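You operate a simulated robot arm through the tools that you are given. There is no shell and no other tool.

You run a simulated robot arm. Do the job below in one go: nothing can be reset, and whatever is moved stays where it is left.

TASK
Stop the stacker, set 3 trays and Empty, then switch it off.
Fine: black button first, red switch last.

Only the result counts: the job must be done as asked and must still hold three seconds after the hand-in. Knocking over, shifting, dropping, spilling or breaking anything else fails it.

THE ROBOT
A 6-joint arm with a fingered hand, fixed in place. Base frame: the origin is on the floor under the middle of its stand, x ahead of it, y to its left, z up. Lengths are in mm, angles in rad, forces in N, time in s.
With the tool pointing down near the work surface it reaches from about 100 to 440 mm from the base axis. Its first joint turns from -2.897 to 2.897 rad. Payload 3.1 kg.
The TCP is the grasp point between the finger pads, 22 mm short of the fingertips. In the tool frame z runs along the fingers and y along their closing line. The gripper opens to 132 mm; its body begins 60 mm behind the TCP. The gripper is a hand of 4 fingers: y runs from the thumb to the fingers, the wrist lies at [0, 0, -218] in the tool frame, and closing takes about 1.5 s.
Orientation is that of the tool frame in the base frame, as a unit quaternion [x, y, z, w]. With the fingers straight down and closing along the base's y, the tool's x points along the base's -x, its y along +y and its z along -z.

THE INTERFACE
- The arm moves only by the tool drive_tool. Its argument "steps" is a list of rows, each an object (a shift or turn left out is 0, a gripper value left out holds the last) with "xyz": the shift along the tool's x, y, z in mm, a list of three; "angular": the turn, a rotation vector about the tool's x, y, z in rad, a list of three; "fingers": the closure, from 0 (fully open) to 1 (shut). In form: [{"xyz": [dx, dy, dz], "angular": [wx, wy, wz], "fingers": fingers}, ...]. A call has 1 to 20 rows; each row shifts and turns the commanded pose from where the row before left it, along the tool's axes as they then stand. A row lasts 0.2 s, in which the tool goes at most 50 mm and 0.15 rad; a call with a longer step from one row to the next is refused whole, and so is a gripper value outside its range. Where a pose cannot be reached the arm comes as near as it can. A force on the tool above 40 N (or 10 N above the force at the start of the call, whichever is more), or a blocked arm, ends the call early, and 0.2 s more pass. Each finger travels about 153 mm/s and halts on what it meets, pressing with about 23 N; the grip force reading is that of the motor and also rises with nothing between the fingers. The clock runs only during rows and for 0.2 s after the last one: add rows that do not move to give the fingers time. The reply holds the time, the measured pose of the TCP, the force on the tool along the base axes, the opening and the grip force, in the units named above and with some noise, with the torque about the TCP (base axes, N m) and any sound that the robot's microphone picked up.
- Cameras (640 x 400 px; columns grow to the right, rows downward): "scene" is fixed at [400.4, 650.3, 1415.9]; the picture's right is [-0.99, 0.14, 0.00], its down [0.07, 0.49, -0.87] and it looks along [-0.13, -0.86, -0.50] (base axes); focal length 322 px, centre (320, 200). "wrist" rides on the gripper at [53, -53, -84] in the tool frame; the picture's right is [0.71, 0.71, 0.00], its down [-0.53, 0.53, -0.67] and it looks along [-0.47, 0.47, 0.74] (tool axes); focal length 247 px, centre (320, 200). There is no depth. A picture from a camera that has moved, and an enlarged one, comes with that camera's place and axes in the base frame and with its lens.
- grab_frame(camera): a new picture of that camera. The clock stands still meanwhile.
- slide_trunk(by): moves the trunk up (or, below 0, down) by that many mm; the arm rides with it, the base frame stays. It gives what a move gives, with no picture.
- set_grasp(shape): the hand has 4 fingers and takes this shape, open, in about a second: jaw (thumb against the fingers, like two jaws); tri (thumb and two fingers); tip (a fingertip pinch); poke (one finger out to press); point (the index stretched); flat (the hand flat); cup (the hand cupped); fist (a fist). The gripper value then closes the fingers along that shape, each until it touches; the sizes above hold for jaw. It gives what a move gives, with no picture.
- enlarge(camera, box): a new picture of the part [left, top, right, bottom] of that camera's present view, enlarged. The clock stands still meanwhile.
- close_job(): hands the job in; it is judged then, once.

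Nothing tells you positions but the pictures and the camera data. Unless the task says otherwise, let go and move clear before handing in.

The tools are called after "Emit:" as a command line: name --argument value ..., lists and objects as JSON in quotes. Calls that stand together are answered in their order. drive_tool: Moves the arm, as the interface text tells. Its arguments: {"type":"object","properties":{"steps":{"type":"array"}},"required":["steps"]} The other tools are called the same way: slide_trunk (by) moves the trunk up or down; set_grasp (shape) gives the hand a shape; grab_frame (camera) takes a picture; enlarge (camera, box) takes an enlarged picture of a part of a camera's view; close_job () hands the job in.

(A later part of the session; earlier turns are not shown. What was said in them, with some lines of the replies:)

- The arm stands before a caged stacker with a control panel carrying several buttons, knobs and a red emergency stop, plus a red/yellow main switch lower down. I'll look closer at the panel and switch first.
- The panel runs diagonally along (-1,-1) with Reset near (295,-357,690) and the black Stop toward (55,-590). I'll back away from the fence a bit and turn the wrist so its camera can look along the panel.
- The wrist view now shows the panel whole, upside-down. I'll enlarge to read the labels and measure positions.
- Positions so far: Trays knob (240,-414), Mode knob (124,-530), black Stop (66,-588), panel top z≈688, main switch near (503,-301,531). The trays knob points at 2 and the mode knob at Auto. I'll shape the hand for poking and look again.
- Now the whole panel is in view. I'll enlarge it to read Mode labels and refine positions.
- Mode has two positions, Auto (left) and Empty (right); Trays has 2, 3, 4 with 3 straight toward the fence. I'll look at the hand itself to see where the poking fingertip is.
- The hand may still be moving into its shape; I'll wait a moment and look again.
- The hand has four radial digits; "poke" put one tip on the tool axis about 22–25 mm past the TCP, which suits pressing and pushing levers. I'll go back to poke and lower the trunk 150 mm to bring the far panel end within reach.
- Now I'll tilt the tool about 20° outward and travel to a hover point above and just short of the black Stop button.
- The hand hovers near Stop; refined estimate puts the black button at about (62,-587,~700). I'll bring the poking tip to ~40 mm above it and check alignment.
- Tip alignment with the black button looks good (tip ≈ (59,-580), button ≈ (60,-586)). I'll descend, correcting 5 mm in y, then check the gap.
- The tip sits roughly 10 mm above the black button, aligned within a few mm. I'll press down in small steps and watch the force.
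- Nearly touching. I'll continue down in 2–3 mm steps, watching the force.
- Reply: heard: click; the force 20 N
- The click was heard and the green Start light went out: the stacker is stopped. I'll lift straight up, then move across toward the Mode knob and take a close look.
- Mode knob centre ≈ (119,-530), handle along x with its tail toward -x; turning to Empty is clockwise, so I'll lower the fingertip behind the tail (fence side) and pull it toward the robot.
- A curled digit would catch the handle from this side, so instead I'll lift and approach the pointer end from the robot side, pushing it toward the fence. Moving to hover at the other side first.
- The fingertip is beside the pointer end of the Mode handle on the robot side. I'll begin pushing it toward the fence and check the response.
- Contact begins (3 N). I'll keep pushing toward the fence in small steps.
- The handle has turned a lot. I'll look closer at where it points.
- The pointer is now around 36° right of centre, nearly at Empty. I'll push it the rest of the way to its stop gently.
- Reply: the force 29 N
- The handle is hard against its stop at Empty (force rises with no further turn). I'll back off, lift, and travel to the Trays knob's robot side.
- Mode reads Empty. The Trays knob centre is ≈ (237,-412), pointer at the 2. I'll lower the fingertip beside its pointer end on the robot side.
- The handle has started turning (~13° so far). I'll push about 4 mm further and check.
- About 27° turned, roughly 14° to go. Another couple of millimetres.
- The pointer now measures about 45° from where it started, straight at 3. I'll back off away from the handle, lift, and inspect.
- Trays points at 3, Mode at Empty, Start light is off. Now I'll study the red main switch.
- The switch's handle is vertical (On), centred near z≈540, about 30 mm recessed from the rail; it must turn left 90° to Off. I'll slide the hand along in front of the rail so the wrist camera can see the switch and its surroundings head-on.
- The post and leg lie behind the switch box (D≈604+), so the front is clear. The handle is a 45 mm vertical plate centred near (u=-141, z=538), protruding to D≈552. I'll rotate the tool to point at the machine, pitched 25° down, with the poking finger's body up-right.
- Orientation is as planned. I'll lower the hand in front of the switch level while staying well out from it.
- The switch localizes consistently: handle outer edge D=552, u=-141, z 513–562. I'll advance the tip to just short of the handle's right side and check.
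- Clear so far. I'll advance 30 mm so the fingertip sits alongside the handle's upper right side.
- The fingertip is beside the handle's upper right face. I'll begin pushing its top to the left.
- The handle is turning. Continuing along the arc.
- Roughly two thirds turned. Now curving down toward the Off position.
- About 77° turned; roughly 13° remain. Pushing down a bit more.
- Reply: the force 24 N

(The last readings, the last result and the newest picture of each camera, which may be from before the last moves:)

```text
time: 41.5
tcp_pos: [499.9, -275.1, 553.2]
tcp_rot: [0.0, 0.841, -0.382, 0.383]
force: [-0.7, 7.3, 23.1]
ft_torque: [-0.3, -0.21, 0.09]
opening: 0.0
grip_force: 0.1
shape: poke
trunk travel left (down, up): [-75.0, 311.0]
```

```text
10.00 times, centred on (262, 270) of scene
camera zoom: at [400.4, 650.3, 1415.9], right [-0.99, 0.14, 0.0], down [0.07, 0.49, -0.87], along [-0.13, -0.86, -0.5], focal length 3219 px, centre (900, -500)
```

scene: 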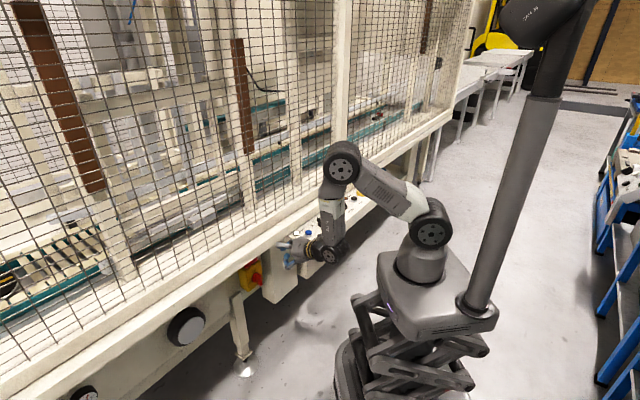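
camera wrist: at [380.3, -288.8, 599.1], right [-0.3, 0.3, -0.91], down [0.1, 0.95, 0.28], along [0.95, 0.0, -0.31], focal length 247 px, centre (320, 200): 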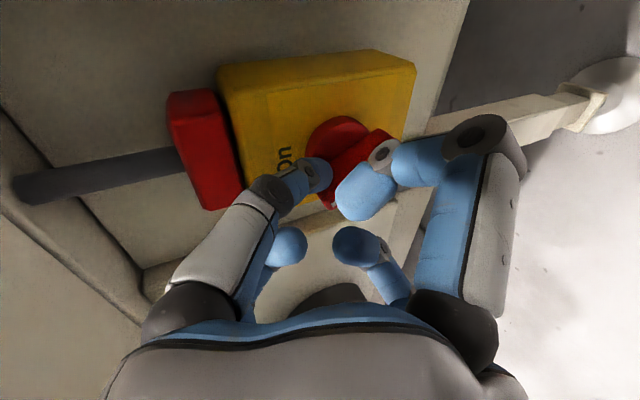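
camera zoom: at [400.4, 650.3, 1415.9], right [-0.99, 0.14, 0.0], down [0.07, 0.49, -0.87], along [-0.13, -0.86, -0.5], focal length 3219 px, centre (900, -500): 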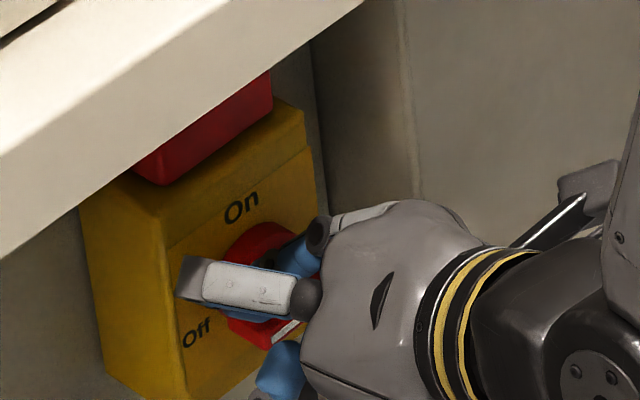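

Force rose to 23 N with the handle now level, pointing at Off — it is at its stop. I'll lift off the handle and back straight away.

Emit:
drive_tool --steps '[{"xyz": [-3.84, -3.84, -2.53]}, {"xyz": [0, 0, -30]}, {"xyz": [8.9, 8.96, -27.2]}, {"xyz": [8.9, 8.96, -27.2]}, {"xyz": [8.9, 8.96, -27.2]}, {}]'

Emit:
grab_frame --camera "wrist"

Emit:
enlarge --camera "scene" --box '[230, 240, 310, 290]'

Emit:
grab_frame --camera "scene"

```text
time: 42.9
tcp_pos: [418.6, -195.1, 569.3]
tcp_rot: [0.0, 0.843, -0.38, 0.38]
force: [0.1, 0.4, -1.1]
ft_torque: [0.01, -0.02, -0.01]
opening: 0.2
grip_force: 0.1
shape: poke
trunk travel left (down, up): [-75.0, 311.0]
```

```text
taken
camera wrist: at [311.1, -194.0, 604.5], right [-0.3, 0.3, -0.91], down [0.1, 0.95, 0.28], along [0.95, 0.0, -0.31], focal length 247 px, centre (320, 200)
```

wrist: 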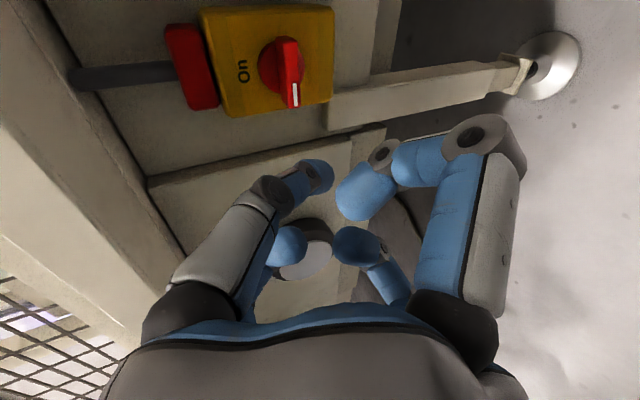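

```text
8.00 times, centred on (270, 265) of scene
camera zoom: at [400.4, 650.3, 1415.9], right [-0.99, 0.14, 0.0], down [0.07, 0.49, -0.87], along [-0.13, -0.86, -0.5], focal length 2575 px, centre (720, -320)
```

zoom: 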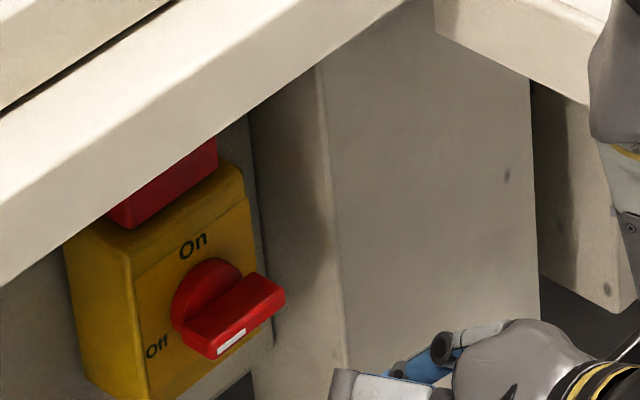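

```text
taken
```

scene: 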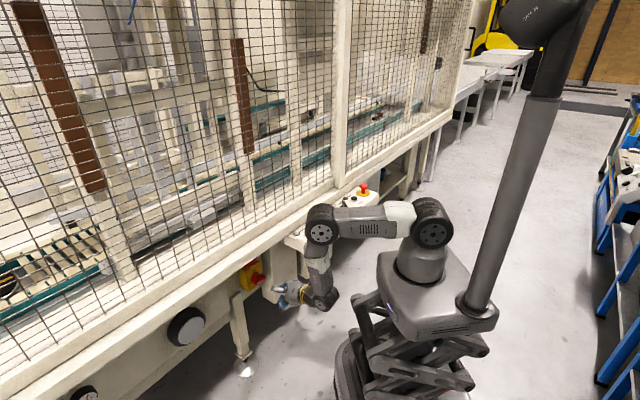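

The main switch is at Off. I'll raise the trunk to clear the view and verify the panel's final state.

Emit:
drive_tool --steps '[{"xyz": [8.9, 8.96, -27.2]}, {"xyz": [8.9, 8.96, -27.2]}, {}]'

Emit:
slide_trunk --by 250

Emit:
grab_frame --camera "scene"

Emit:
enlarge --camera "scene" --box '[280, 175, 392, 245]'

Emit:
enlarge --camera "scene" --box '[220, 240, 300, 290]'

```text
time: 43.6
tcp_pos: [373.8, -150.4, 569.0]
tcp_rot: [0.0, 0.843, -0.38, 0.38]
force: [0.0, -0.2, 0.5]
ft_torque: [0.0, -0.02, 0.04]
opening: 0.0
grip_force: 0.0
shape: poke
trunk travel left (down, up): [-75.0, 311.0]
```

```text
time: 46.2
tcp_pos: [375.1, -151.1, 819.9]
tcp_rot: [0.0, 0.843, -0.38, 0.38]
force: [0.1, 0.0, 0.2]
ft_torque: [0.03, 0.03, 0.02]
opening: 0.2
grip_force: 0.1
shape: poke
trunk travel left (down, up): [-325.0, 61.0]
```

```text
taken
```

scene: 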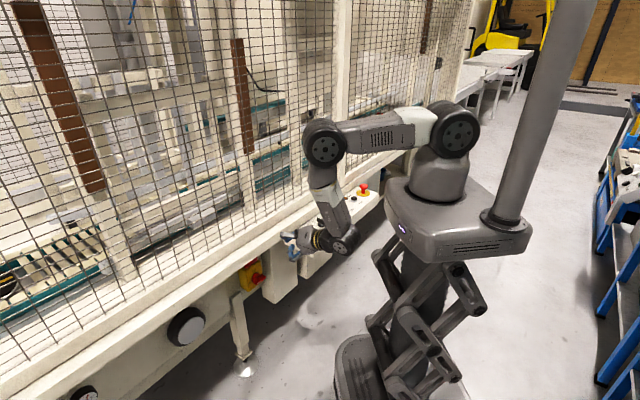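

```text
5.71 times, centred on (336, 210) of scene
camera zoom: at [400.4, 650.3, 1415.9], right [-0.99, 0.14, 0.0], down [0.07, 0.49, -0.87], along [-0.13, -0.86, -0.5], focal length 1839 px, centre (229, 143)
```

zoom: 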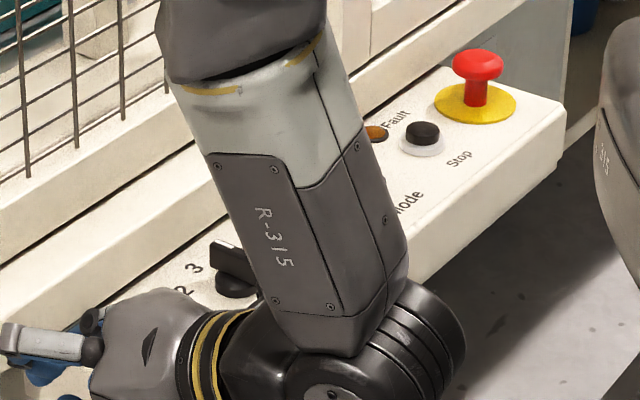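

```text
8.00 times, centred on (260, 265) of scene
camera zoom: at [400.4, 650.3, 1415.9], right [-0.99, 0.14, 0.0], down [0.07, 0.49, -0.87], along [-0.13, -0.86, -0.5], focal length 2575 px, centre (800, -320)
```

zoom: 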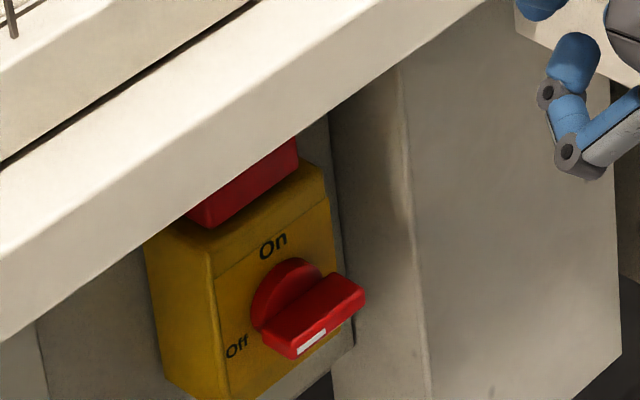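

The arm still hides part of the panel from the scene camera; I'll swing it clear toward +y and look again.

Emit:
drive_tool --steps '[{"xyz": [-17.2, 12.8, -21.7]}, {"xyz": [-17.2, 12.8, -21.7]}, {"xyz": [-17.2, 12.8, -21.7]}, {"xyz": [-17.2, 12.8, -21.7]}, {"xyz": [-17.2, 12.8, -21.7]}, {}]'

Emit:
grab_frame --camera "scene"

Emit:
enlarge --camera "scene" --box '[280, 175, 392, 245]'

Emit:
grab_frame --camera "wrist"

```text
time: 47.6
tcp_pos: [385.2, -11.2, 878.6]
tcp_rot: [0.0, 0.843, -0.38, 0.38]
force: [0.4, -0.4, 0.3]
ft_torque: [-0.05, 0.0, 0.0]
opening: 0.0
grip_force: 0.0
shape: poke
trunk travel left (down, up): [-325.0, 61.0]
```

```text
taken
```

scene: 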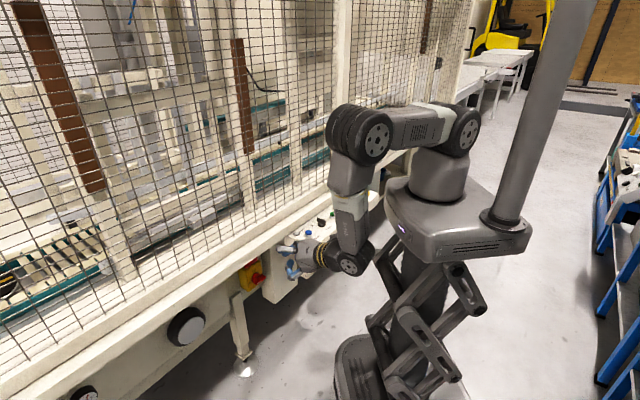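

```text
5.71 times, centred on (336, 210) of scene
camera zoom: at [400.4, 650.3, 1415.9], right [-0.99, 0.14, 0.0], down [0.07, 0.49, -0.87], along [-0.13, -0.86, -0.5], focal length 1839 px, centre (229, 143)
```

zoom: 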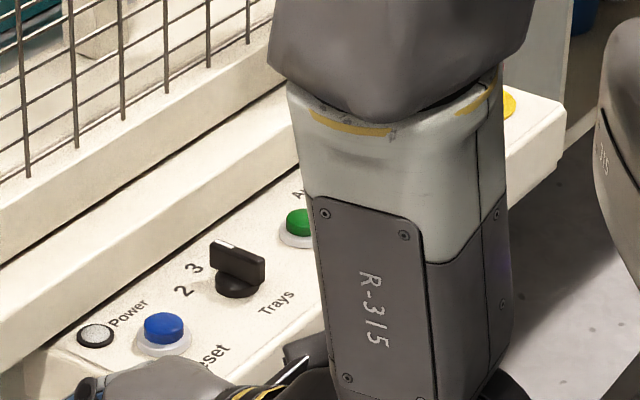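

```text
taken
camera wrist: at [278.9, -10.9, 914.5], right [-0.3, 0.3, -0.91], down [0.1, 0.95, 0.28], along [0.95, 0.0, -0.32], focal length 247 px, centre (320, 200)
```

wrist: 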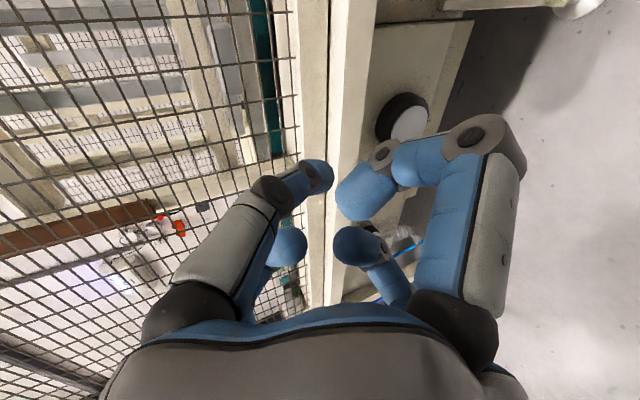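

The Power lamp is now dark, the main switch handle is at Off and Trays points at 3. Mode is hidden by the arm in this view. It pointed at Empty when I last saw it and I have not touched it since. The hand is clear of everything, so I'm handing in.

Emit:
close_job

```text
The job is handed in.
```

The stacker is stopped, set to 3 trays and Empty, and switched off at the red main switch; I've handed the job in.

1. **Black Stop button:** I pressed it first. It clicked and the green Start light went out.
2. **Mode:** I turned the knob from Auto to Empty, up against its stop. The arm blocked my view of it at the end, but I saw it at Empty earlier and didn't touch it again.
3. **Trays:** I turned the knob from 2 to 3, and it still pointed at 3 in the last picture.
4. **Red main switch:** I turned it to Off last. The handle reached its stop and the Power lamp went dark.

I didn't touch the emergency stop, Start or Reset, and the hand was clear of everything when I handed in.
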